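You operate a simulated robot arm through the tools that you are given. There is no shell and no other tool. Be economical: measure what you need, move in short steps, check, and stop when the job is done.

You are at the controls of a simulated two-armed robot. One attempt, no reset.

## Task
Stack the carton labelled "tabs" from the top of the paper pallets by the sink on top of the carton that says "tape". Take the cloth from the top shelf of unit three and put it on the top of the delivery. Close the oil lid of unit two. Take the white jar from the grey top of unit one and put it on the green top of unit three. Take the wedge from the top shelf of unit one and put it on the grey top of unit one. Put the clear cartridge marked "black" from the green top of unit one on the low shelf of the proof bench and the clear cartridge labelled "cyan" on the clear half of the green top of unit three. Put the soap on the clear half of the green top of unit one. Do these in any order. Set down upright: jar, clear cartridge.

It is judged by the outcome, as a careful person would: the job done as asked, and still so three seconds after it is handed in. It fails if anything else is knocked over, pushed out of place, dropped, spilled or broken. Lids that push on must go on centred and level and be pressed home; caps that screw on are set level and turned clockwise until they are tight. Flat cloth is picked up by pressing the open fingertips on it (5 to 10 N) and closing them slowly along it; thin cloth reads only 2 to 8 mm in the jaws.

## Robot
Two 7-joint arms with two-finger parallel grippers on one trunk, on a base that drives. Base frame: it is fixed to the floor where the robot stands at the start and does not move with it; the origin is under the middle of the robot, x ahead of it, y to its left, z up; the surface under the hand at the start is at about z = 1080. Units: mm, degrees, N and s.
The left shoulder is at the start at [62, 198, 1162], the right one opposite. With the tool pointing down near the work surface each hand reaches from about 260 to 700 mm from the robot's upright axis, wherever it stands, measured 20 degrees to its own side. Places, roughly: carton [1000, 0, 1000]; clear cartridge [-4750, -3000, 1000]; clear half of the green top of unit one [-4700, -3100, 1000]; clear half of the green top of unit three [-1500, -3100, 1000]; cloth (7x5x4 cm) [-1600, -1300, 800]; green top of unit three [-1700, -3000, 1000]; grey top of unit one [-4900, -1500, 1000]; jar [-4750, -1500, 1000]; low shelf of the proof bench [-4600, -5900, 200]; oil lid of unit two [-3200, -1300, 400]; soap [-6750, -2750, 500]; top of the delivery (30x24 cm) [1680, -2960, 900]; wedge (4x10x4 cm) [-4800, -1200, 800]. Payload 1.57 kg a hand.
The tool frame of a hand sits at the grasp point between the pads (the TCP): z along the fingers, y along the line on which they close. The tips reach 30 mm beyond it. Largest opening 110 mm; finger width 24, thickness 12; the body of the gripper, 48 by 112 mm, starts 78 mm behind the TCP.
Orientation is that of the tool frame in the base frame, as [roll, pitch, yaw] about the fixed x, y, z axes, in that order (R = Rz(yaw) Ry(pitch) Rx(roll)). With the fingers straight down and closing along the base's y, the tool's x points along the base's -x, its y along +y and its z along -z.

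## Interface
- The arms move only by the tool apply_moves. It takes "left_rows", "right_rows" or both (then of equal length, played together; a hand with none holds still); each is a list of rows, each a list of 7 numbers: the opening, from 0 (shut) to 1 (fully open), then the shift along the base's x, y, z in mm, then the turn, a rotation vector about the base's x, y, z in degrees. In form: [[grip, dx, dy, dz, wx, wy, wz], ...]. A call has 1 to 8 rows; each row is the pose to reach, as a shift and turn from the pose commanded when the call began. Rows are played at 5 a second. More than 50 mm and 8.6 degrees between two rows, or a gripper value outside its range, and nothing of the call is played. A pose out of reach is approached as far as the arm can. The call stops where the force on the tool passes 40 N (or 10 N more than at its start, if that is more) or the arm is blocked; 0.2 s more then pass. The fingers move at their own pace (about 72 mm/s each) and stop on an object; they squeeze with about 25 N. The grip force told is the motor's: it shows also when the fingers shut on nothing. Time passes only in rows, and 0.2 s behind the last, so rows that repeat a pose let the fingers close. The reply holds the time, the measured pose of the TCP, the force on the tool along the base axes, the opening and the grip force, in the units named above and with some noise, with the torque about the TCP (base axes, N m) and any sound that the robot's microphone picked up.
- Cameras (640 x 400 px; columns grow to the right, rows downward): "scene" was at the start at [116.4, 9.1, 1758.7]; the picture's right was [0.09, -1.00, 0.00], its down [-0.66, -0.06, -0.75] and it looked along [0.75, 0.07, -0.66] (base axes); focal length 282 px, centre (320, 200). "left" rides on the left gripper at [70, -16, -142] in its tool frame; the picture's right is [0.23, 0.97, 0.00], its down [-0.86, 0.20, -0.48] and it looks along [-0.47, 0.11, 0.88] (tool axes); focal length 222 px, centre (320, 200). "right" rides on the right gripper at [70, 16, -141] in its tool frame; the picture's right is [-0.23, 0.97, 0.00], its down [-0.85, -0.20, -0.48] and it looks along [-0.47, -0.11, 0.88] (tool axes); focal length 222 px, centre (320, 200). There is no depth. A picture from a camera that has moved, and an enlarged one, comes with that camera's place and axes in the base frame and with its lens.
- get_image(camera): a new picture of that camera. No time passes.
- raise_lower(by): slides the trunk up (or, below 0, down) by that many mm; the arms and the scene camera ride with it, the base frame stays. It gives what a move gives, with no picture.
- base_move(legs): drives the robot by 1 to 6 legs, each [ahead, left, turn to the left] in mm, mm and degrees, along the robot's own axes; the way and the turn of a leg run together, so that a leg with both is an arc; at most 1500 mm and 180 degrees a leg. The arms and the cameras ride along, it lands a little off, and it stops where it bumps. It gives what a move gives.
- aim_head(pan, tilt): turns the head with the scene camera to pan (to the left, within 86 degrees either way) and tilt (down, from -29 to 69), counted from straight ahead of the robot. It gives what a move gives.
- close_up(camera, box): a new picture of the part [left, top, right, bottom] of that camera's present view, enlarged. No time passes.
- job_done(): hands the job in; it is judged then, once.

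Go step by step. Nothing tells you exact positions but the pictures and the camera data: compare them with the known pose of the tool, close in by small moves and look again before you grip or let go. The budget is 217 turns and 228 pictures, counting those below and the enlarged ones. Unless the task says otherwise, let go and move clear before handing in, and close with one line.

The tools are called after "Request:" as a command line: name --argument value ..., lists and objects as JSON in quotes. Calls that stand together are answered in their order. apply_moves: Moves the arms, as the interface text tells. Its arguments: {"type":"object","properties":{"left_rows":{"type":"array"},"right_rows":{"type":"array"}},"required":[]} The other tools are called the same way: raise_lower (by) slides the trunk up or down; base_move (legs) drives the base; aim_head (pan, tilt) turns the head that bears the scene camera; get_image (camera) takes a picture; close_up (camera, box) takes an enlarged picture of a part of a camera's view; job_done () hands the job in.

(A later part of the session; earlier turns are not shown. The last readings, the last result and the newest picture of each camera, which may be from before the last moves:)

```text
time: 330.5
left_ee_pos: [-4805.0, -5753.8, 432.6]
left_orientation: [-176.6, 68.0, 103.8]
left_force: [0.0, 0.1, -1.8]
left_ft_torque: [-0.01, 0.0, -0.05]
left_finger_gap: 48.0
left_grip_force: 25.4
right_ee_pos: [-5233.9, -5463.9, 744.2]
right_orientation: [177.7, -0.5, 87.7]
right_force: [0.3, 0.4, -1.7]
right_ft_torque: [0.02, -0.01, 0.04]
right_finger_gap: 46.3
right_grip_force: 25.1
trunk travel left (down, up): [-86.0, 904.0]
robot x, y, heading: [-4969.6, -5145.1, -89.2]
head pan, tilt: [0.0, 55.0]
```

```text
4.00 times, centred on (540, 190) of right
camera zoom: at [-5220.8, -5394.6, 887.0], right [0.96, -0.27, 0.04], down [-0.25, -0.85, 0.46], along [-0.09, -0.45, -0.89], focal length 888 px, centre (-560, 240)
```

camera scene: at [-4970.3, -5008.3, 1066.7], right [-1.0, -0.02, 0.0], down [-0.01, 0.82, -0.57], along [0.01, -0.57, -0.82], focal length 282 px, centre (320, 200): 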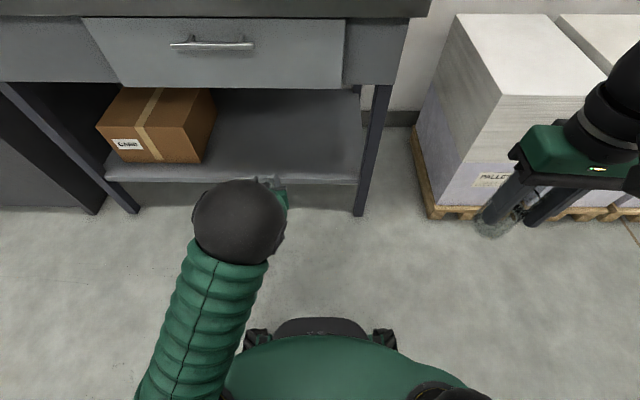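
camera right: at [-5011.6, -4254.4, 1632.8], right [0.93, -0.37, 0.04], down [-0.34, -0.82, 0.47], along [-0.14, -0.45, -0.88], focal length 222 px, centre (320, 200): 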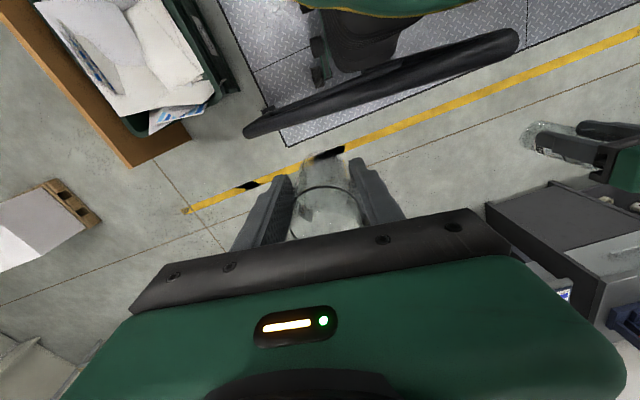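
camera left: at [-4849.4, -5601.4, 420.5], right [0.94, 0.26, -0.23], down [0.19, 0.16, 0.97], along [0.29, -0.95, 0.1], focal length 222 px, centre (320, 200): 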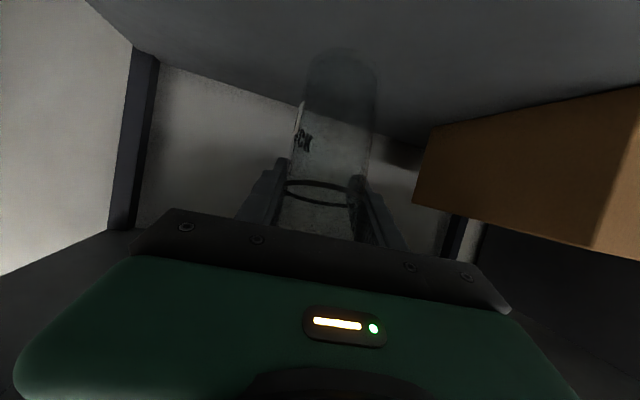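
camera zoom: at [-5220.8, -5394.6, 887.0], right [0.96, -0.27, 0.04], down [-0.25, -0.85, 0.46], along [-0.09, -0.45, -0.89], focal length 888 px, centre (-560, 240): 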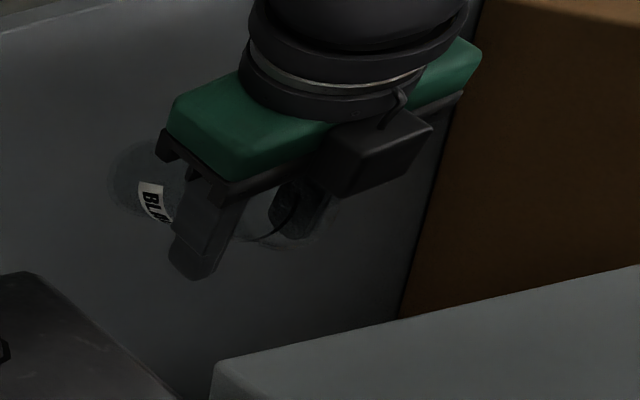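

Nearly upright (≈4° over). Lower with the trunk most of the way.

Request:
raise_lower --by -75

Request:
apply_moves --left_rows '[[0.2, 0, 0, 0, 2, 0, 0], [0.2, 0, 0, -6, 3.5, 0, 0], [0.2, 0, 0, -10, 3.5, 0, 0]]'

Request:
close_up --camera "right" --box '[480, 140, 600, 240]'

```text
time: 331.6
left_ee_pos: [-4802.0, -5754.1, 355.4]
left_orientation: [-176.7, 68.0, 103.9]
left_force: [1.0, -0.5, -1.5]
left_ft_torque: [0.01, -0.01, 0.01]
left_finger_gap: 47.9
left_grip_force: 25.0
right_ee_pos: [-5235.0, -5462.2, 668.0]
right_orientation: [177.6, -0.5, 87.7]
right_force: [0.9, 0.6, -1.1]
right_ft_torque: [0.04, -0.01, 0.01]
right_finger_gap: 46.6
right_grip_force: 25.6
trunk travel left (down, up): [-11.0, 979.0]
robot x, y, heading: [-4964.2, -5145.4, -89.2]
head pan, tilt: [0.0, 55.0]
```

```text
time: 332.4
left_ee_pos: [-4804.3, -5751.1, 347.7]
left_orientation: [-178.6, 64.4, 102.0]
left_force: [-0.5, 0.8, -1.3]
left_ft_torque: [0.01, 0.01, 0.0]
left_finger_gap: 47.6
left_grip_force: 24.7
right_ee_pos: [-5234.9, -5462.3, 669.5]
right_orientation: [177.7, -0.5, 87.7]
right_force: [1.1, -0.4, -1.6]
right_ft_torque: [0.04, -0.03, 0.04]
right_finger_gap: 46.5
right_grip_force: 25.3
trunk travel left (down, up): [-11.0, 979.0]
robot x, y, heading: [-4968.2, -5144.5, -89.3]
head pan, tilt: [0.0, 55.0]
```

```text
4.00 times, centred on (540, 190) of right
camera zoom: at [-5220.7, -5393.8, 812.5], right [0.96, -0.27, 0.04], down [-0.25, -0.85, 0.46], along [-0.09, -0.46, -0.89], focal length 888 px, centre (-560, 240)
```

zoom: 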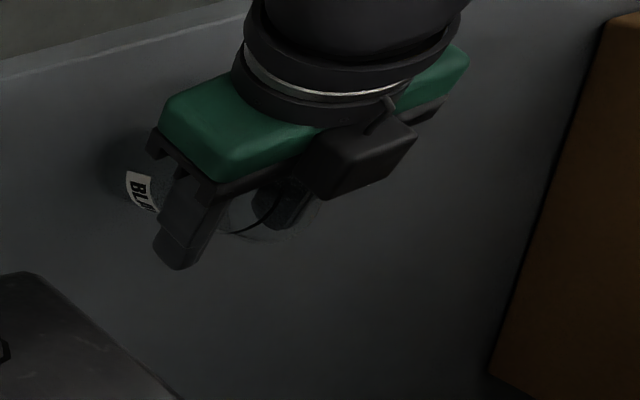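

Lower in small steps until contact.

Request:
apply_moves --left_rows '[[0.2, 0, 0, -4, 0, 0, 0], [0.2, 0, 0, -8, 0, 0, 0]]'

Request:
apply_moves --left_rows '[[0.2, 0, 0, -3, 0, 0, 0], [0.2, 0, 0, -6, 0, 0, 0]]'

```text
time: 333.0
left_ee_pos: [-4803.1, -5753.8, 339.7]
left_orientation: [-178.5, 64.6, 102.2]
left_force: [-0.4, 0.6, -1.1]
left_ft_torque: [0.01, -0.05, 0.01]
left_finger_gap: 47.9
left_grip_force: 25.2
right_ee_pos: [-5234.0, -5462.9, 669.0]
right_orientation: [177.7, -0.6, 87.7]
right_force: [0.2, -0.2, -2.6]
right_ft_torque: [0.01, -0.02, 0.01]
right_finger_gap: 46.3
right_grip_force: 24.7
trunk travel left (down, up): [-11.0, 979.0]
robot x, y, heading: [-4966.6, -5149.0, -88.9]
head pan, tilt: [0.0, 55.0]
```

```text
time: 333.6
left_ee_pos: [-4804.5, -5755.2, 339.3]
left_orientation: [-178.3, 65.3, 102.4]
left_force: [0.5, -1.3, 24.1]
left_ft_torque: [0.46, 0.07, -0.02]
left_finger_gap: 47.7
left_grip_force: 24.8
right_ee_pos: [-5235.0, -5461.0, 670.3]
right_orientation: [177.8, -0.3, 87.7]
right_force: [0.1, 0.2, -1.0]
right_ft_torque: [0.05, -0.02, -0.05]
right_finger_gap: 46.2
right_grip_force: 24.9
trunk travel left (down, up): [-11.0, 979.0]
robot x, y, heading: [-4969.7, -5144.0, -89.4]
head pan, tilt: [0.0, 55.0]
```

Contact at TCP z≈339. Ease 2 mm, open, and inspect.

Request:
apply_moves --left_rows '[[0.2, 0, 0, 4, 0, 0, 0], [0.5, 0, 0, 4, 0, 0, 0], [0.6, 0, 0, 4, 0, 0, 0], [0.7, 0, 0, 4, 0, 0, 0], [0.8, 0, 0, 4, 0, 0, 0]]'

Request:
get_image --camera "left"

Request:
close_up --camera "right" --box '[480, 140, 600, 240]'

```text
time: 334.8
left_ee_pos: [-4804.9, -5753.4, 338.5]
left_orientation: [-178.6, 64.5, 102.1]
left_force: [0.9, 0.5, -0.2]
left_ft_torque: [0.0, 0.0, 0.02]
left_finger_gap: 87.7
left_grip_force: 0.0
right_ee_pos: [-5233.8, -5461.6, 668.3]
right_orientation: [177.8, -0.4, 87.7]
right_force: [-0.8, -0.1, -1.6]
right_ft_torque: [-0.01, 0.03, -0.03]
right_finger_gap: 46.3
right_grip_force: 25.2
trunk travel left (down, up): [-11.0, 979.0]
robot x, y, heading: [-4966.3, -5143.9, -88.9]
head pan, tilt: [0.0, 55.0]
```

```text
117 pictures are left
camera left: at [-4849.8, -5600.5, 335.4], right [0.94, 0.28, -0.22], down [0.19, 0.1, 0.98], along [0.29, -0.96, 0.04], focal length 222 px, centre (320, 200)
```

left: 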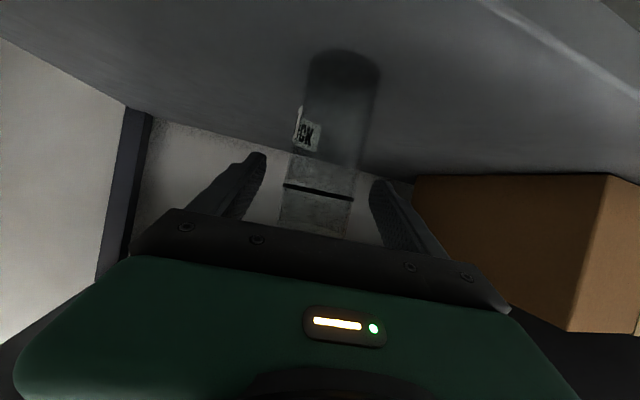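

```text
4.00 times, centred on (540, 190) of right
camera zoom: at [-5220.8, -5393.7, 812.6], right [0.96, -0.27, 0.04], down [-0.25, -0.85, 0.46], along [-0.09, -0.46, -0.89], focal length 888 px, centre (-560, 240)
```

zoom: 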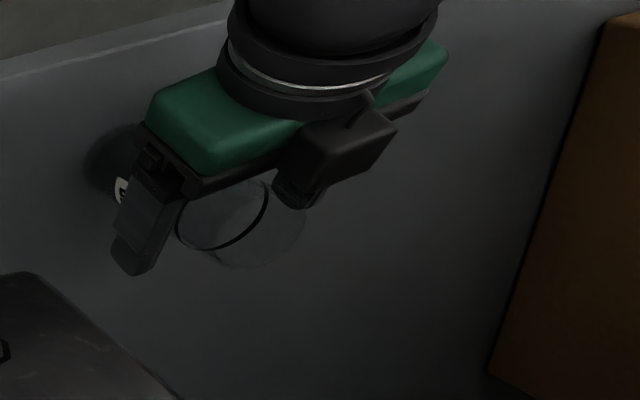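

BLACK stands upright on the shelf. Withdraw along the finger direction, then back away.

Request:
apply_moves --left_rows '[[0.85, -6, 30, 3, 0, 0, 0], [0.85, -13, 62, 8, 0, 0, 0], [0.85, -20, 95, 15, 0, 0, 0]]'

Request:
base_move --legs '[[-250, 0, 0]]'

Request:
raise_lower --by 400

Request:
aim_head --pan 10 --tilt 45

Request:
get_image --camera "scene"

```text
time: 335.6
left_ee_pos: [-4817.1, -5660.1, 348.9]
left_orientation: [-179.3, 64.4, 102.0]
left_force: [0.4, 0.2, 0.5]
left_ft_torque: [0.01, 0.01, 0.0]
left_finger_gap: 93.3
left_grip_force: 0.1
right_ee_pos: [-5234.4, -5462.8, 669.5]
right_orientation: [177.7, -0.6, 87.7]
right_force: [0.3, 1.0, -1.8]
right_ft_torque: [0.04, -0.02, -0.05]
right_finger_gap: 46.1
right_grip_force: 24.2
trunk travel left (down, up): [-11.0, 979.0]
robot x, y, heading: [-4964.7, -5147.0, -89.1]
head pan, tilt: [0.0, 55.0]
```

```text
time: 337.4
left_ee_pos: [-4824.4, -5407.0, 351.2]
left_orientation: [-178.5, 64.6, 102.3]
left_force: [0.0, 0.5, -0.3]
left_ft_torque: [0.0, 0.0, -0.04]
left_finger_gap: 93.6
left_grip_force: 0.1
right_ee_pos: [-5238.2, -5207.7, 669.2]
right_orientation: [177.7, -0.6, 87.4]
right_force: [-0.5, -0.5, -2.0]
right_ft_torque: [0.05, -0.01, -0.01]
right_finger_gap: 46.4
right_grip_force: 24.6
trunk travel left (down, up): [-11.0, 979.0]
robot x, y, heading: [-4969.7, -4894.5, -89.6]
head pan, tilt: [0.0, 55.0]
```

```text
time: 341.3
left_ee_pos: [-4825.7, -5408.5, 752.9]
left_orientation: [-178.4, 64.7, 102.4]
left_force: [0.4, -0.1, 0.4]
left_ft_torque: [0.0, 0.01, -0.01]
left_finger_gap: 93.6
left_grip_force: 0.1
right_ee_pos: [-5239.3, -5209.1, 1069.7]
right_orientation: [177.7, -0.4, 87.5]
right_force: [-0.5, 0.6, -1.5]
right_ft_torque: [0.03, -0.04, -0.02]
right_finger_gap: 46.0
right_grip_force: 25.1
trunk travel left (down, up): [-411.0, 579.0]
robot x, y, heading: [-4969.3, -4891.8, -89.4]
head pan, tilt: [0.0, 55.0]
```

```text
time: 342.0
left_ee_pos: [-4825.7, -5407.5, 753.9]
left_orientation: [-178.3, 64.7, 102.4]
left_force: [0.3, -0.2, 0.5]
left_ft_torque: [-0.02, 0.01, 0.0]
left_finger_gap: 93.5
left_grip_force: 0.1
right_ee_pos: [-5238.5, -5209.5, 1070.6]
right_orientation: [177.6, -0.5, 87.4]
right_force: [-0.8, 0.1, -1.9]
right_ft_torque: [0.06, 0.03, 0.0]
right_finger_gap: 46.4
right_grip_force: 24.9
trunk travel left (down, up): [-411.0, 579.0]
robot x, y, heading: [-4966.1, -4892.5, -89.3]
head pan, tilt: [10.0, 45.0]
```

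```text
115 pictures are left
camera scene: at [-4956.6, -5005.0, 1406.0], right [-0.98, -0.18, 0.0], down [-0.13, 0.7, -0.71], along [0.13, -0.69, -0.71], focal length 282 px, centre (320, 200)
```

scene: 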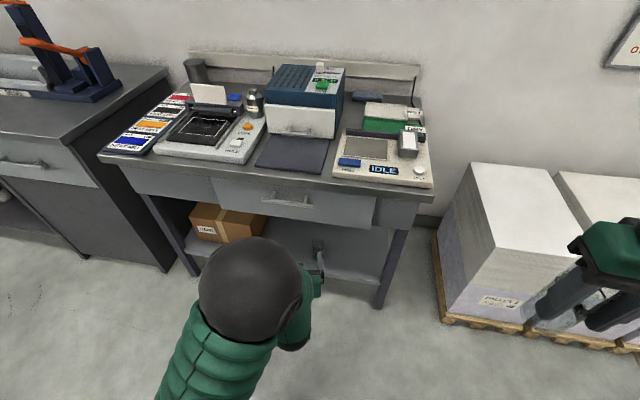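

BLACK is placed. Raise, fold the left hand back to tool-down, then head for unit three with CYAN.

Request:
raise_lower --by 330

Request:
apply_moves --left_rows '[[0.8, 0, 5, 20, 8, 0, 0], [0.8, 0, 10, 40, 16, 0, 0], [0.8, 0, 15, 60, 24, 0, 0], [0.8, 0, 20, 80, 32, 0, 0], [0.8, 0, 25, 100, 40, 0, 0], [0.8, 0, 30, 120, 48, 0, 0], [0.8, 0, 40, 140, 56, 0, 0], [0.8, 0, 50, 160, 64, 0, 0]]'

Request:
base_move --legs '[[0, 1000, 0]]'

Request:
get_image --camera "scene"

```text
time: 345.2
left_ee_pos: [-4826.2, -5408.5, 1083.0]
left_orientation: [-178.4, 64.7, 102.5]
left_force: [0.4, -0.1, 0.0]
left_ft_torque: [-0.05, 0.03, 0.0]
left_finger_gap: 93.6
left_grip_force: 0.1
right_ee_pos: [-5239.0, -5209.2, 1400.7]
right_orientation: [177.7, -0.4, 87.4]
right_force: [0.6, -0.1, -1.4]
right_ft_torque: [0.06, 0.02, -0.01]
right_finger_gap: 46.0
right_grip_force: 24.6
trunk travel left (down, up): [-741.0, 249.0]
robot x, y, heading: [-4972.1, -4893.1, -89.7]
head pan, tilt: [10.0, 45.0]
```

```text
time: 347.0
left_ee_pos: [-4826.2, -5358.7, 1243.8]
left_orientation: [170.5, 1.0, 95.1]
left_force: [0.0, 0.5, 0.3]
left_ft_torque: [0.02, 0.0, 0.01]
left_finger_gap: 87.9
left_grip_force: 0.0
left hand out of reach, approached as far as the arm can: row 3, 4
right_ee_pos: [-5238.2, -5209.8, 1399.9]
right_orientation: [177.8, -0.5, 87.4]
right_force: [-0.1, -0.5, -1.6]
right_ft_torque: [0.0, 0.01, 0.01]
right_finger_gap: 45.9
right_grip_force: 25.4
trunk travel left (down, up): [-741.0, 249.0]
robot x, y, heading: [-4963.7, -4891.8, -89.5]
head pan, tilt: [10.0, 45.0]
```

```text
time: 352.3
left_ee_pos: [-3824.1, -5353.7, 1244.1]
left_orientation: [170.4, 1.2, 94.8]
left_force: [-0.4, -1.1, 0.3]
left_ft_torque: [-0.01, -0.01, -0.03]
left_finger_gap: 88.2
left_grip_force: 0.1
right_ee_pos: [-4236.7, -5200.7, 1398.5]
right_orientation: [177.5, -0.3, 87.0]
right_force: [-1.0, -0.5, -2.8]
right_ft_torque: [0.04, -0.05, 0.0]
right_finger_gap: 45.8
right_grip_force: 25.1
trunk travel left (down, up): [-741.0, 249.0]
robot x, y, heading: [-3966.2, -4886.6, -89.6]
head pan, tilt: [10.0, 45.0]
```

```text
114 pictures are left
camera scene: at [-3953.0, -4999.8, 1735.7], right [-0.98, -0.18, 0.0], down [-0.12, 0.7, -0.71], along [0.13, -0.7, -0.71], focal length 282 px, centre (320, 200)
```

scene: 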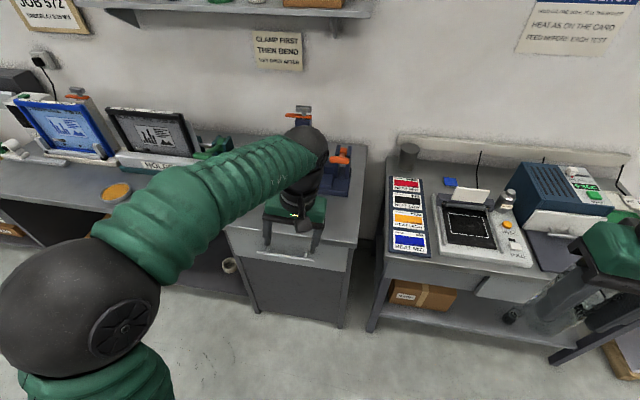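

Request:
base_move --legs '[[-800, 0, 0], [0, 0, 90], [0, 0, 89.6], [0, -1200, 0], [0, -1130, 0]]'

Request:
aim_head --pan 0 --tilt 45

Request:
get_image --camera "scene"

Request:
get_image --camera "right"

```text
time: 375.2
left_ee_pos: [-1796.0, -3554.6, 1242.1]
left_orientation: [170.6, 1.1, -82.8]
left_force: [0.1, 0.4, -0.2]
left_ft_torque: [0.05, -0.02, -0.01]
left_finger_gap: 87.8
left_grip_force: 0.0
right_ee_pos: [-1375.8, -3691.7, 1400.8]
right_orientation: [178.0, -0.4, -90.6]
right_force: [-0.7, -0.2, -1.3]
right_ft_torque: [0.01, -0.03, 0.02]
right_finger_gap: 44.2
right_grip_force: 24.8
trunk travel left (down, up): [-741.0, 249.0]
robot x, y, heading: [-1629.6, -4016.6, 92.5]
head pan, tilt: [10.0, 45.0]
```

```text
time: 376.0
left_ee_pos: [-1791.7, -3556.0, 1243.3]
left_orientation: [170.6, 1.2, -82.8]
left_force: [0.0, -0.7, 0.3]
left_ft_torque: [0.0, 0.0, 0.01]
left_finger_gap: 88.2
left_grip_force: 0.1
right_ee_pos: [-1374.5, -3692.3, 1400.8]
right_orientation: [177.7, -0.4, -90.6]
right_force: [-0.3, 0.8, -1.2]
right_ft_torque: [-0.05, -0.03, -0.02]
right_finger_gap: 44.0
right_grip_force: 25.0
trunk travel left (down, up): [-741.0, 249.0]
robot x, y, heading: [-1630.9, -4013.6, 92.5]
head pan, tilt: [0.0, 45.0]
```

```text
113 pictures are left
camera scene: at [-1637.5, -3901.3, 1735.6], right [1.0, 0.04, 0.0], down [0.03, -0.71, -0.71], along [-0.03, 0.71, -0.71], focal length 282 px, centre (320, 200)
```

scene: 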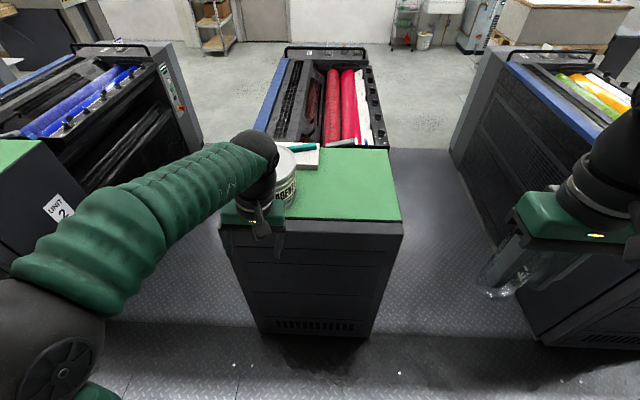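

```text
112 pictures are left
camera right: at [-1385.3, -3759.8, 1543.0], right [-0.97, 0.24, 0.04], down [0.23, 0.86, 0.46], along [0.08, 0.46, -0.88], focal length 222 px, centre (320, 200)
```

right: 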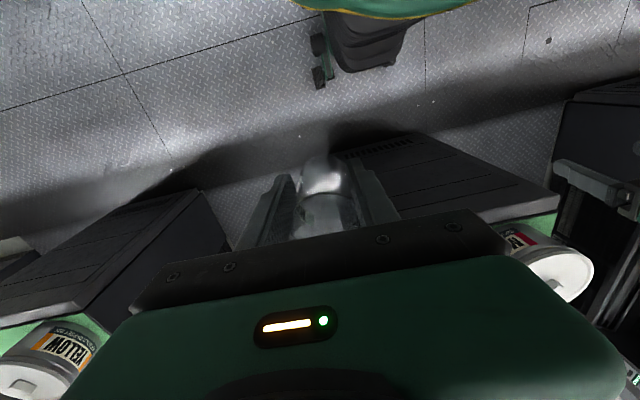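

CYAN is slowly creeping in the grip, so I'll place it promptly: clear half target (-1490,-3110). Drive in.

Request:
base_move --legs '[[370, 0, -2.5]]'

Request:
get_image --camera "right"

Request:
get_image --camera "scene"

```text
time: 378.3
left_ee_pos: [-1780.4, -3185.1, 1245.2]
left_orientation: [170.6, 1.3, -85.2]
left_force: [0.5, -0.5, 0.3]
left_ft_torque: [0.02, 0.01, -0.01]
left_finger_gap: 87.8
left_grip_force: 0.1
right_ee_pos: [-1369.1, -3339.2, 1399.7]
right_orientation: [177.7, -0.2, -93.0]
right_force: [0.3, 0.7, -1.5]
right_ft_torque: [-0.02, -0.02, 0.01]
right_finger_gap: 44.1
right_grip_force: 25.0
trunk travel left (down, up): [-741.0, 249.0]
robot x, y, heading: [-1642.0, -3646.5, 90.2]
head pan, tilt: [0.0, 45.0]
```

```text
111 pictures are left
camera right: at [-1382.8, -3406.3, 1543.4], right [-0.96, 0.28, 0.04], down [0.26, 0.84, 0.47], along [0.1, 0.46, -0.88], focal length 222 px, centre (320, 200)
```

right: 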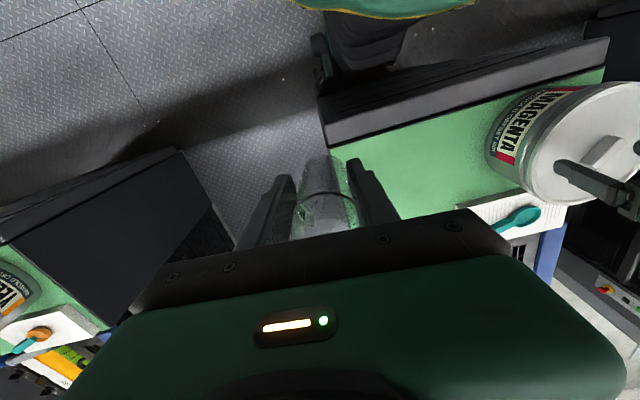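

```text
110 pictures are left
camera scene: at [-1640.6, -3538.2, 1736.0], right [1.0, 0.0, 0.0], down [0.0, -0.71, -0.71], along [0.0, 0.71, -0.71], focal length 282 px, centre (320, 200)
```

scene: 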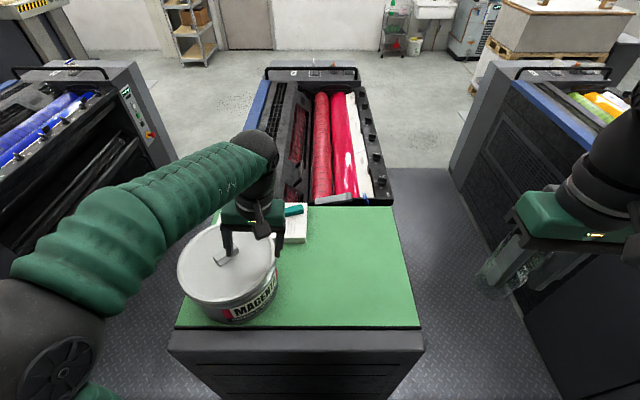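

Move CYAN over the clear half, levelling the hand; raise the left hand off the pot.

Request:
apply_moves --right_rows '[[0.15, -17, 32, -5, 0, -0.8, 1], [0.15, -34, 64, -10, 0, -1.6, 2], [0.15, -51, 98, -20, 0, -2.3, 3], [0.15, -68, 131, -40, 0, -2.3, 3], [0.15, -85, 164, -70, 0, -2.3, 3], [0.15, -103, 197, -100, 0, -2.3, 3], [0.15, -121, 229, -130, 0, -2.3, 3], [0.15, -121, 229, -160, 0, -2.3, 3]]' --left_rows '[[0.8, 0, 0, 20, 3, 0, 0], [0.8, 0, 0, 40, 6, 0, 0], [0.8, 0, -20, 60, 9, 0, 0], [0.8, 0, -40, 80, 9, 0, 0], [0.8, -10, -60, 80, 9, 0, 0], [0.8, -20, -60, 80, 9, 0, 0], [0.8, -20, -60, 80, 9, 0, 0], [0.8, -20, -60, 80, 9, 0, 0]]'

Request:
get_image --camera "right"

Request:
get_image --camera "scene"

```text
time: 380.1
left_ee_pos: [-1799.8, -3240.8, 1321.4]
left_orientation: [171.3, 10.2, -85.2]
left_force: [-0.1, 0.2, 0.1]
left_ft_torque: [0.0, 0.02, 0.03]
left_finger_gap: 88.1
left_grip_force: 0.0
right_ee_pos: [-1487.6, -3105.9, 1240.0]
right_orientation: [-179.9, -0.3, -90.0]
right_force: [-0.1, 0.2, -1.4]
right_ft_torque: [-0.02, 0.01, 0.01]
right_finger_gap: 43.7
right_grip_force: 24.8
trunk travel left (down, up): [-741.0, 249.0]
robot x, y, heading: [-1641.4, -3647.8, 90.0]
head pan, tilt: [0.0, 45.0]
```

```text
109 pictures are left
camera right: at [-1504.6, -3174.4, 1381.4], right [-0.97, 0.23, 0.0], down [0.2, 0.86, 0.47], along [0.11, 0.46, -0.88], focal length 222 px, centre (320, 200)
```

right: 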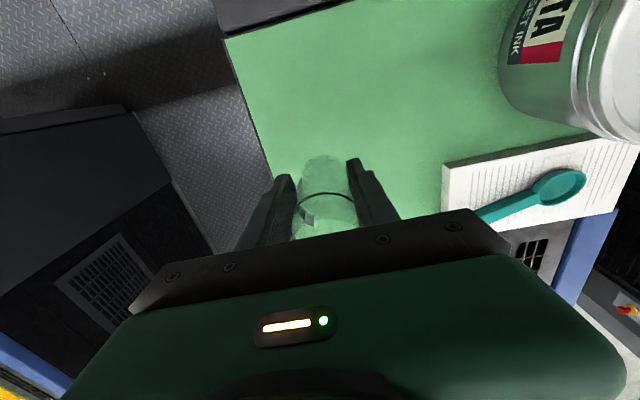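

```text
108 pictures are left
camera scene: at [-1639.2, -3531.7, 1735.5], right [1.0, 0.0, 0.0], down [0.0, -0.71, -0.71], along [0.0, 0.71, -0.71], focal length 282 px, centre (320, 200)
```

scene: 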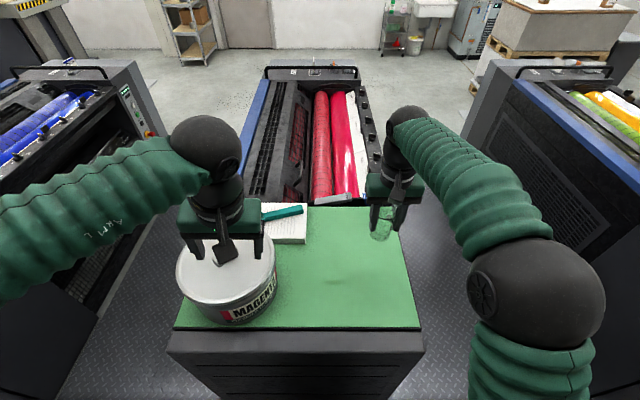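

Request:
close_up --camera "scene" --box '[340, 160, 440, 260]'

Request:
apply_moves --right_rows '[[0.1, 0, 0, -40, 0, 0, 0], [0.1, 0, 0, -80, 0, 0, 0], [0.1, 0, 0, -120, 0, 0, 0], [0.1, 0, 0, -145, 0, 0, 0]]' --left_rows '[[0.8, 0, 0, 0, -4, -3, 0], [0.8, 0, 0, 0, -7, -6, 0], [0.8, 0, 0, 0, -9.5, -9.3, 0], [0.8, 0, 0, 0, -9.5, -9.3, 0]]'

Request:
close_up --camera "scene" --box '[340, 160, 440, 260]'

```text
4.00 times, centred on (390, 210) of scene
camera zoom: at [-1639.2, -3531.7, 1735.5], right [1.0, 0.0, 0.0], down [0.0, -0.71, -0.71], along [0.0, 0.71, -0.71], focal length 1129 px, centre (40, 160)
```

zoom: 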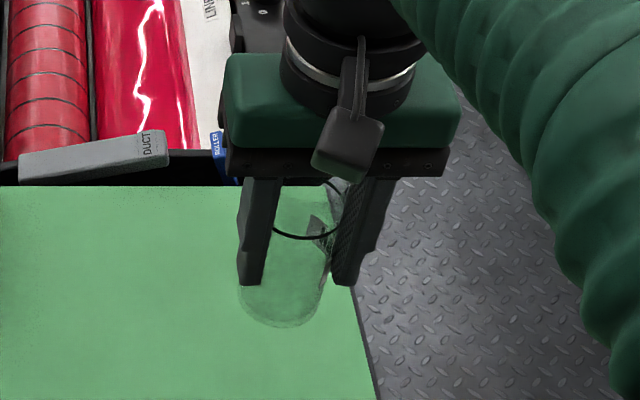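

```text
time: 381.1
left_ee_pos: [-1801.3, -3242.1, 1323.7]
left_orientation: [179.7, -0.2, -84.4]
left_force: [-0.5, -0.1, -0.8]
left_ft_torque: [0.02, 0.04, 0.02]
left_finger_gap: 87.8
left_grip_force: 0.1
right_ee_pos: [-1489.5, -3106.9, 1093.7]
right_orientation: [-179.9, -0.4, -90.0]
right_force: [-0.1, -0.3, -1.0]
right_ft_torque: [-0.04, 0.01, -0.03]
right_finger_gap: 43.6
right_grip_force: 24.8
trunk travel left (down, up): [-741.0, 249.0]
robot x, y, heading: [-1639.6, -3645.9, 90.0]
head pan, tilt: [0.0, 45.0]
```

```text
4.00 times, centred on (390, 210) of scene
camera zoom: at [-1641.8, -3531.7, 1735.5], right [1.0, 0.0, 0.0], down [0.0, -0.71, -0.71], along [0.0, 0.71, -0.71], focal length 1129 px, centre (40, 160)
```

zoom: 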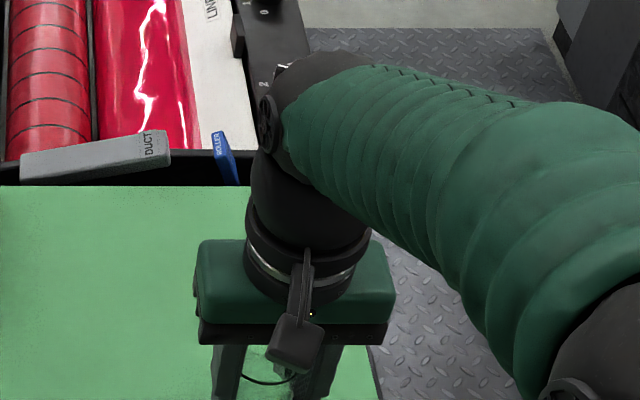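

The cartridge leans a bit sideways in the grip. Look closer before setting down.

Request:
close_up --camera "scene" --box '[370, 230, 440, 300]'

Request:
get_image --camera "right"

```text
5.71 times, centred on (405, 265) of scene
camera zoom: at [-1641.8, -3531.7, 1735.5], right [1.0, 0.0, 0.0], down [0.0, -0.71, -0.71], along [0.0, 0.71, -0.71], focal length 1613 px, centre (-166, -171)
```

zoom: 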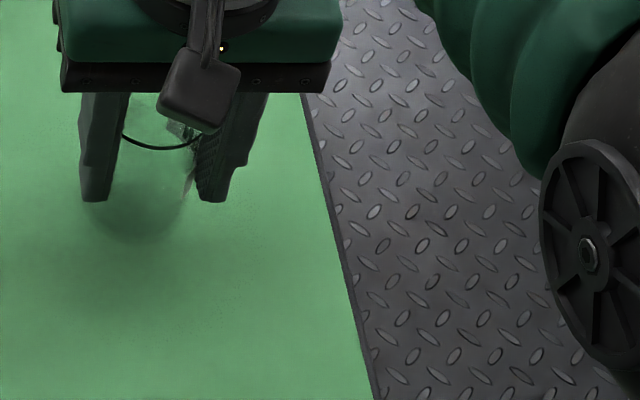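

```text
104 pictures are left
camera right: at [-1506.4, -3175.1, 1236.1], right [-0.97, 0.23, 0.0], down [0.2, 0.86, 0.47], along [0.11, 0.46, -0.88], focal length 222 px, centre (320, 200)
```

right: 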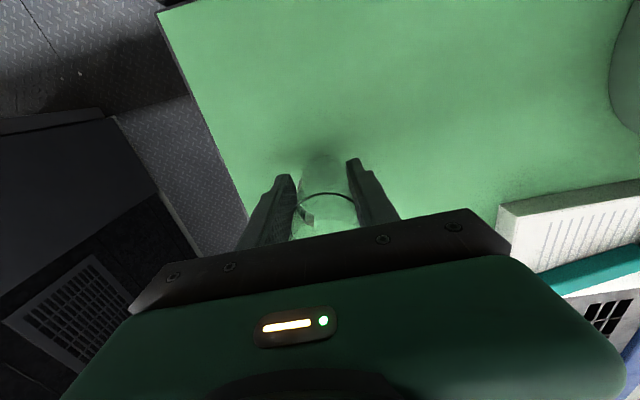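

It's actually parallel to the fingers — upright. Lower to contact.

Request:
apply_moves --right_rows '[[0.1, 0, 0, -8, 0, 0, 0], [0.1, 0, 0, -14, 0, 0, 0]]'

Request:
apply_moves --right_rows '[[0.1, 0, 0, -3, 0, 0, 0], [0.1, 0, 0, -5, 0, 0, 0]]'

```text
time: 381.7
left_ee_pos: [-1802.8, -3241.3, 1322.9]
left_orientation: [179.8, -0.2, -84.3]
left_force: [0.2, 0.6, 0.4]
left_ft_torque: [0.0, -0.02, 0.0]
left_finger_gap: 88.0
left_grip_force: 0.0
right_ee_pos: [-1491.5, -3105.8, 1080.1]
right_orientation: [-179.9, -0.4, -89.9]
right_force: [0.2, -0.2, -1.2]
right_ft_torque: [-0.03, -0.01, 0.01]
right_finger_gap: 43.9
right_grip_force: 24.6
trunk travel left (down, up): [-741.0, 249.0]
robot x, y, heading: [-1644.1, -3652.1, 90.4]
head pan, tilt: [0.0, 45.0]
```

```text
time: 382.3
left_ee_pos: [-1802.9, -3244.1, 1323.1]
left_orientation: [179.8, -0.1, -84.4]
left_force: [0.1, -0.2, 0.7]
left_ft_torque: [-0.04, -0.01, -0.02]
left_finger_gap: 88.2
left_grip_force: 0.0
right_ee_pos: [-1491.4, -3106.6, 1076.5]
right_orientation: [-180.0, -0.2, -90.0]
right_force: [0.7, -1.7, 7.5]
right_ft_torque: [0.2, 0.0, -0.02]
right_finger_gap: 43.7
right_grip_force: 25.7
trunk travel left (down, up): [-741.0, 249.0]
robot x, y, heading: [-1643.5, -3645.9, 90.1]
head pan, tilt: [0.0, 45.0]
```

Light contact. Open and rise straight.

Request:
apply_moves --right_rows '[[0.1, 0, 0, 1, 0, 0, 0], [0.45, 0, 0, 1, 0, 0, 0], [0.6, 0, 0, 1, 0, 0, 0], [0.75, 0, 0, 1, 0, 0, 0], [0.75, 0, 0, 1, 0, 0, 0], [0.75, 0, 0, 40, 0, 0, 0], [0.75, 0, 0, 85, 0, 0, 0], [0.75, 0, 0, 130, 0, 0, 0]]'

Request:
get_image --camera "right"

Request:
get_image --camera "scene"

```text
time: 384.1
left_ee_pos: [-1802.5, -3242.9, 1321.6]
left_orientation: [179.8, -0.2, -84.3]
left_force: [-0.6, 1.1, 0.4]
left_ft_torque: [-0.03, 0.03, 0.01]
left_finger_gap: 88.0
left_grip_force: 0.1
right_ee_pos: [-1492.8, -3105.0, 1205.4]
right_orientation: [-179.9, -0.3, -90.0]
right_force: [0.2, -0.6, 0.0]
right_ft_torque: [0.04, -0.04, 0.0]
right_finger_gap: 82.2
right_grip_force: 0.0
trunk travel left (down, up): [-741.0, 249.0]
robot x, y, heading: [-1635.8, -3649.7, 90.3]
head pan, tilt: [0.0, 45.0]
```

```text
103 pictures are left
camera right: at [-1509.3, -3173.5, 1348.5], right [-0.97, 0.23, 0.0], down [0.2, 0.86, 0.47], along [0.11, 0.46, -0.88], focal length 222 px, centre (320, 200)
```

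right: 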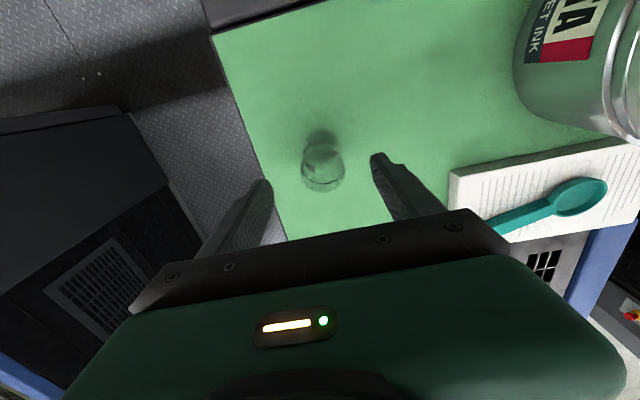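

```text
102 pictures are left
camera scene: at [-1643.0, -3532.9, 1735.5], right [1.0, 0.0, 0.0], down [0.0, -0.71, -0.71], along [0.0, 0.71, -0.71], focal length 282 px, centre (320, 200)
```

scene: 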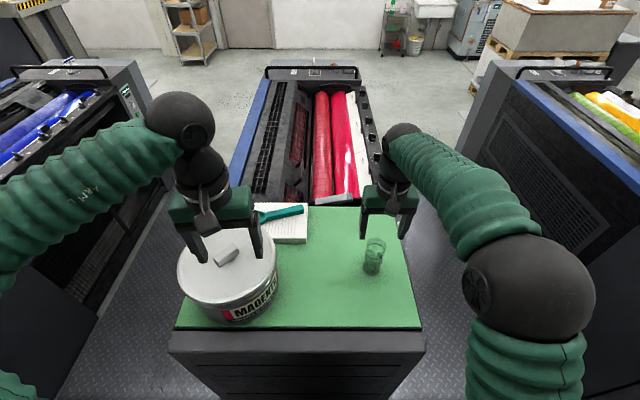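

CYAN stands on unit three's clear half. Next go north through the gap between units two and three for the oil lid.

Request:
apply_moves --right_rows '[[0.75, 0, -30, 30, 0, 0, 0], [0.75, 10, -65, 60, 0, 0, 0], [0.75, 20, -100, 90, 0, 0, 0], [0.75, 30, -140, 110, 0, 0, 0]]'

Request:
base_move --legs '[[-300, 0, 0], [0, 865, 0]]'

Request:
raise_lower --by 150

Request:
get_image --camera "scene"

```text
time: 385.1
left_ee_pos: [-1801.2, -3244.8, 1324.7]
left_orientation: [179.8, 0.0, -84.3]
left_force: [-0.3, 0.0, 1.3]
left_ft_torque: [0.04, -0.03, 0.03]
left_finger_gap: 87.9
left_grip_force: 0.1
right_ee_pos: [-1462.3, -3249.2, 1314.9]
right_orientation: [-179.9, -0.1, -90.0]
right_force: [-0.8, -0.9, -0.5]
right_ft_torque: [0.02, -0.01, -0.02]
right_finger_gap: 82.4
right_grip_force: 0.1
trunk travel left (down, up): [-741.0, 249.0]
robot x, y, heading: [-1635.4, -3649.0, 90.2]
head pan, tilt: [0.0, 45.0]
```

```text
time: 391.4
left_ee_pos: [-2661.4, -3537.8, 1323.9]
left_orientation: [179.6, -0.1, -85.0]
left_force: [0.3, 1.0, -0.6]
left_ft_torque: [-0.02, -0.02, -0.02]
left_finger_gap: 87.9
left_grip_force: 0.0
right_ee_pos: [-2321.7, -3545.4, 1313.7]
right_orientation: [179.8, -0.2, -90.7]
right_force: [-0.4, 0.0, 0.2]
right_ft_torque: [-0.01, -0.01, -0.01]
right_finger_gap: 82.4
right_grip_force: 0.1
trunk travel left (down, up): [-741.0, 249.0]
robot x, y, heading: [-2509.9, -3945.4, 89.4]
head pan, tilt: [0.0, 45.0]
```

```text
time: 393.1
left_ee_pos: [-2666.5, -3537.9, 1473.0]
left_orientation: [179.9, -0.2, -84.9]
left_force: [-0.1, -0.2, 0.4]
left_ft_torque: [0.01, -0.02, 0.02]
left_finger_gap: 88.1
left_grip_force: 0.1
right_ee_pos: [-2325.4, -3546.1, 1464.9]
right_orientation: [-179.9, -0.3, -90.6]
right_force: [-0.8, -0.3, 0.1]
right_ft_torque: [0.0, 0.02, 0.01]
right_finger_gap: 82.6
right_grip_force: 0.0
trunk travel left (down, up): [-891.0, 99.0]
robot x, y, heading: [-2506.7, -3945.3, 89.5]
head pan, tilt: [0.0, 45.0]
```

```text
101 pictures are left
camera scene: at [-2509.5, -3830.4, 1885.6], right [1.0, -0.01, 0.0], down [-0.01, -0.71, -0.71], along [0.01, 0.71, -0.71], focal length 282 px, centre (320, 200)
```

scene: 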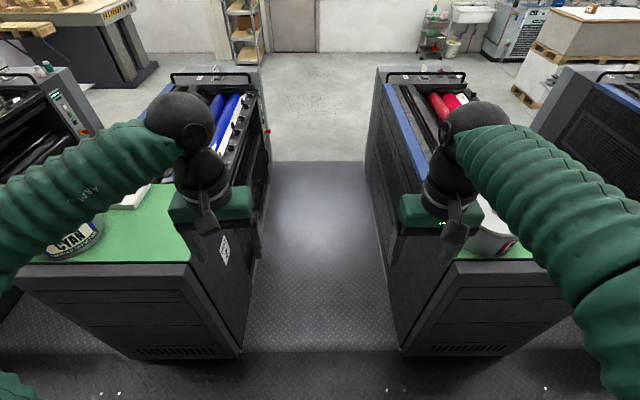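

Centred on the gap. Drive through, turn around on the north side and face unit two.

Request:
base_move --legs '[[1500, 8, 0.5], [1500, 0, 0], [500, 0, 0], [0, 0, 90], [0, 0, 90], [0, -700, 0]]'

Request:
aim_head --pan 0 --tilt 50

Request:
get_image --camera "scene"

```text
refused: leg 1 is longer than a leg can be; nothing moved
```

```text
time: 393.8
left_ee_pos: [-2666.1, -3539.5, 1473.0]
left_orientation: [179.8, -0.1, -85.0]
left_force: [-0.2, 0.4, 0.4]
left_ft_torque: [0.01, -0.02, -0.01]
left_finger_gap: 88.0
left_grip_force: 0.1
right_ee_pos: [-2325.6, -3546.6, 1464.1]
right_orientation: [-179.9, -0.3, -90.7]
right_force: [-0.1, 0.4, -0.1]
right_ft_torque: [0.01, 0.02, 0.02]
right_finger_gap: 82.4
right_grip_force: 0.2
trunk travel left (down, up): [-891.0, 99.0]
robot x, y, heading: [-2509.8, -3947.5, 89.4]
head pan, tilt: [0.0, 50.0]
```

```text
100 pictures are left
camera scene: at [-2509.7, -3834.8, 1878.8], right [1.0, -0.01, 0.0], down [-0.01, -0.77, -0.64], along [0.01, 0.64, -0.77], focal length 282 px, centre (320, 200)
```

scene: 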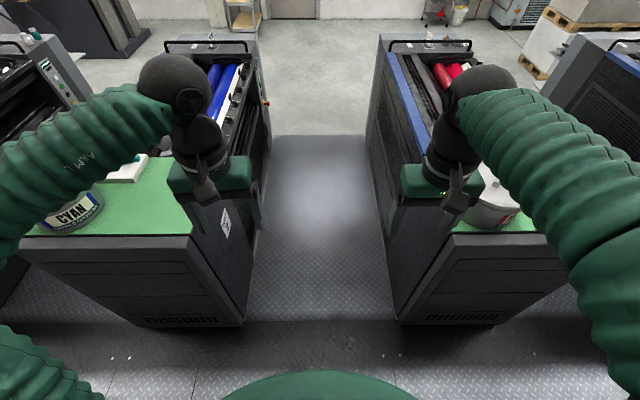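

Request:
base_move --legs '[[1490, 0, 0.5], [1490, 0, 0], [500, 0, 0], [0, 0, 90], [0, 0, 90], [0, -700, 0]]'

Request:
get_image --camera "scene"

```text
time: 421.8
left_ee_pos: [-3069.0, -842.9, 1472.9]
left_orientation: [179.9, -0.2, 94.1]
left_force: [0.2, 0.8, 0.7]
left_ft_torque: [0.05, 0.01, -0.01]
left_finger_gap: 88.2
left_grip_force: 0.0
right_ee_pos: [-3409.1, -829.7, 1464.6]
right_orientation: [-179.7, -0.3, 88.5]
right_force: [0.0, 0.2, 0.8]
right_ft_torque: [-0.04, 0.01, 0.01]
right_finger_gap: 82.6
right_grip_force: 0.1
trunk travel left (down, up): [-891.0, 99.0]
robot x, y, heading: [-3230.5, -434.2, -91.5]
head pan, tilt: [0.0, 50.0]
```

```text
99 pictures are left
camera scene: at [-3222.7, -544.5, 1878.7], right [-1.0, 0.02, 0.0], down [0.02, 0.77, -0.64], along [-0.02, -0.64, -0.77], focal length 282 px, centre (320, 200)
```

scene: 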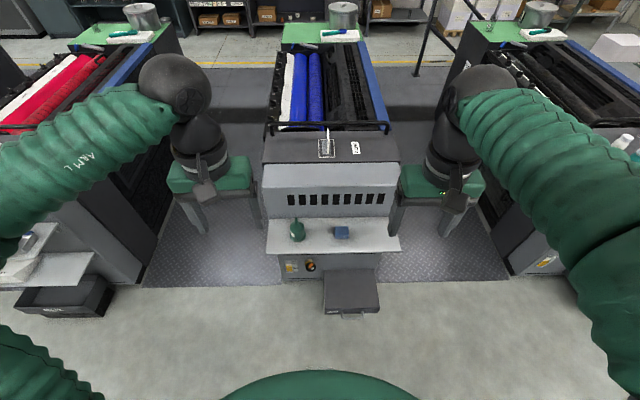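

Request:
close_up --camera "scene" --box '[250, 200, 420, 330]'

```text
3.08 times, centred on (335, 265) of scene
camera zoom: at [-3222.7, -544.5, 1878.7], right [-1.0, 0.02, 0.0], down [0.02, 0.77, -0.64], along [-0.02, -0.64, -0.77], focal length 868 px, centre (274, 0)
```

zoom: 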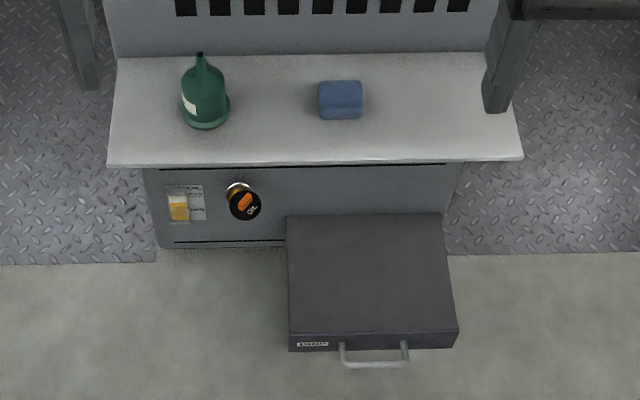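

The oil filler is a round port on the lower front panel. Lower the trunk for a direct look.

Request:
raise_lower --by -400

Request:
raise_lower --by -300

Request:
aim_head --pan 0 --tilt 45

Request:
get_image --camera "scene"

```text
time: 425.6
left_ee_pos: [-3072.6, -841.6, 1073.6]
left_orientation: [179.9, -0.1, 94.2]
left_force: [0.0, 0.8, -0.6]
left_ft_torque: [0.03, 0.0, 0.0]
left_finger_gap: 88.0
left_grip_force: 0.1
right_ee_pos: [-3413.3, -829.3, 1065.9]
right_orientation: [-179.9, -0.2, 88.5]
right_force: [0.8, 0.2, 1.2]
right_ft_torque: [0.0, -0.02, 0.03]
right_finger_gap: 82.5
right_grip_force: 0.1
trunk travel left (down, up): [-491.0, 499.0]
robot x, y, heading: [-3222.9, -434.6, -91.1]
head pan, tilt: [0.0, 50.0]
```

```text
time: 428.6
left_ee_pos: [-3073.2, -841.6, 774.1]
left_orientation: [179.7, -0.1, 94.2]
left_force: [-0.5, 0.1, -0.1]
left_ft_torque: [0.01, -0.01, 0.0]
left_finger_gap: 88.0
left_grip_force: 0.1
right_ee_pos: [-3413.5, -829.4, 765.0]
right_orientation: [-180.0, -0.3, 88.5]
right_force: [-0.4, -0.1, -0.3]
right_ft_torque: [-0.04, 0.0, 0.02]
right_finger_gap: 82.8
right_grip_force: 0.0
trunk travel left (down, up): [-191.0, 799.0]
robot x, y, heading: [-3223.4, -436.6, -91.2]
head pan, tilt: [0.0, 50.0]
```

```text
time: 429.3
left_ee_pos: [-3074.3, -841.6, 774.0]
left_orientation: [179.9, -0.1, 94.1]
left_force: [0.0, -0.1, -0.5]
left_ft_torque: [0.01, 0.01, -0.02]
left_finger_gap: 87.8
left_grip_force: 0.1
right_ee_pos: [-3412.8, -827.8, 765.0]
right_orientation: [-179.9, -0.1, 88.5]
right_force: [0.4, -0.8, -0.1]
right_ft_torque: [0.03, -0.02, -0.03]
right_finger_gap: 82.5
right_grip_force: 0.0
trunk travel left (down, up): [-191.0, 799.0]
robot x, y, heading: [-3226.6, -433.5, -91.2]
head pan, tilt: [0.0, 45.0]
```

```text
97 pictures are left
camera scene: at [-3228.2, -547.5, 1185.6], right [-1.0, 0.02, 0.0], down [0.02, 0.71, -0.71], along [-0.02, -0.71, -0.71], focal length 282 px, centre (320, 200)
```

scene: 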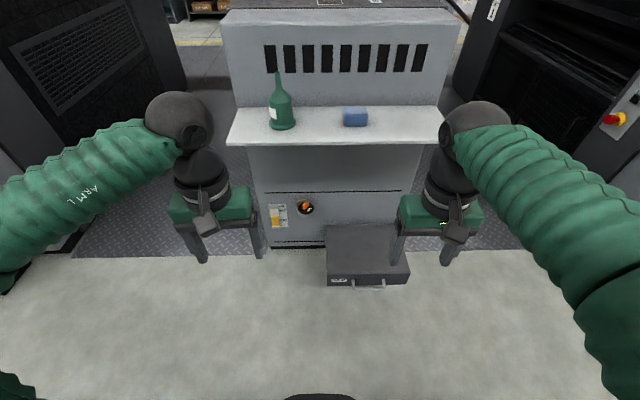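

Request:
close_up --camera "scene" --box '[260, 185, 350, 245]'

```text
6.67 times, centred on (305, 215) of scene
camera zoom: at [-3228.2, -547.5, 1185.6], right [-1.0, 0.02, 0.0], down [0.02, 0.71, -0.71], along [-0.02, -0.71, -0.71], focal length 1881 px, centre (420, 100)
```

zoom: 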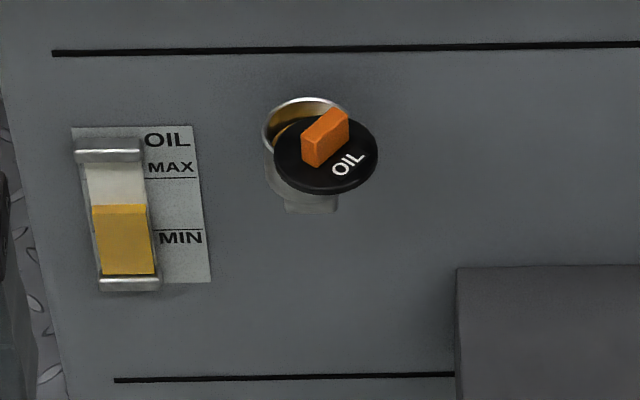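

The oil neck points up from the panel, with a black disc lid (orange grip) sitting askew at about (-3196,-1277,413). Move in for a close look with the left wrist camera.

Request:
base_move --legs '[[150, 0, 1.2]]'

Request:
apply_moves --left_rows '[[0.6, -20, -15, -30, 0, 0, -1], [0.6, -40, -30, -60, 0, 0, -2], [0.6, -60, -45, -90, 0, 0, -4], [0.6, -80, -60, -120, 0, 0, -4], [0.6, -100, -75, -150, 0, 0, -4]]'

Request:
get_image --camera "left"

Request:
get_image --camera "scene"

```text
time: 430.6
left_ee_pos: [-3066.4, -992.1, 773.3]
left_orientation: [179.7, -0.2, 95.4]
left_force: [-0.6, -0.7, -0.1]
left_ft_torque: [0.05, 0.01, 0.0]
left_finger_gap: 87.9
left_grip_force: 0.1
right_ee_pos: [-3407.0, -985.3, 764.5]
right_orientation: [-179.8, -0.3, 89.9]
right_force: [0.1, 0.2, -0.2]
right_ft_torque: [0.02, 0.02, 0.0]
right_finger_gap: 82.3
right_grip_force: 0.0
trunk travel left (down, up): [-191.0, 799.0]
robot x, y, heading: [-3231.2, -588.3, -90.2]
head pan, tilt: [0.0, 45.0]
```

```text
time: 431.9
left_ee_pos: [-3168.1, -1064.9, 623.2]
left_orientation: [179.7, -0.1, 91.4]
left_force: [0.9, 0.2, 0.3]
left_ft_torque: [0.01, 0.02, -0.03]
left_finger_gap: 65.7
left_grip_force: 0.1
right_ee_pos: [-3406.4, -984.6, 765.6]
right_orientation: [-179.9, -0.2, 89.9]
right_force: [0.6, 0.7, 0.2]
right_ft_torque: [0.02, -0.02, 0.01]
right_finger_gap: 82.9
right_grip_force: 0.0
trunk travel left (down, up): [-191.0, 799.0]
robot x, y, heading: [-3225.4, -583.3, -89.9]
head pan, tilt: [0.0, 45.0]
```

```text
95 pictures are left
camera left: at [-3188.2, -995.7, 763.7], right [0.97, 0.25, 0.01], down [0.22, -0.85, 0.48], along [0.13, -0.46, -0.88], focal length 222 px, centre (320, 200)
```

left: 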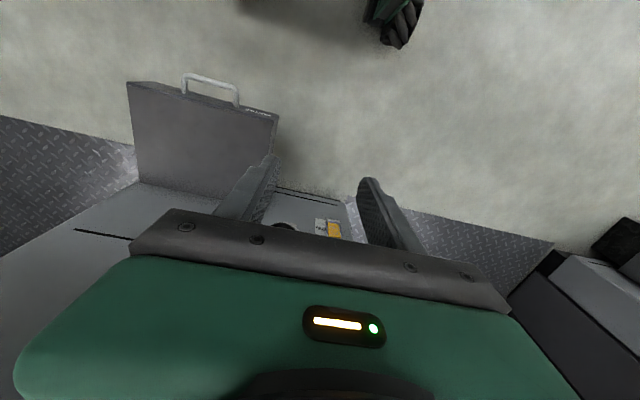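

```text
94 pictures are left
camera scene: at [-3228.7, -700.7, 1185.5], right [-1.0, 0.0, 0.0], down [0.0, 0.71, -0.71], along [0.0, -0.71, -0.71], focal length 282 px, centre (320, 200)
```

scene: 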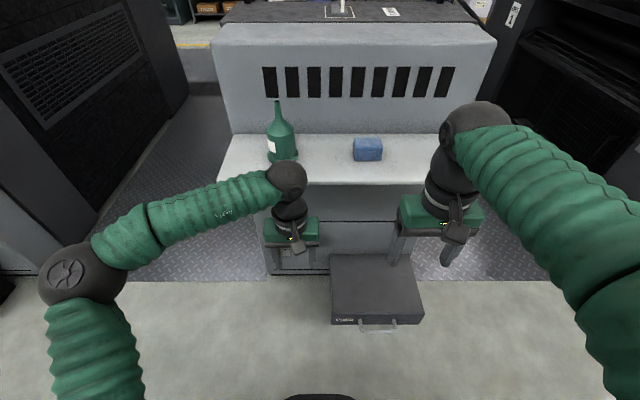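

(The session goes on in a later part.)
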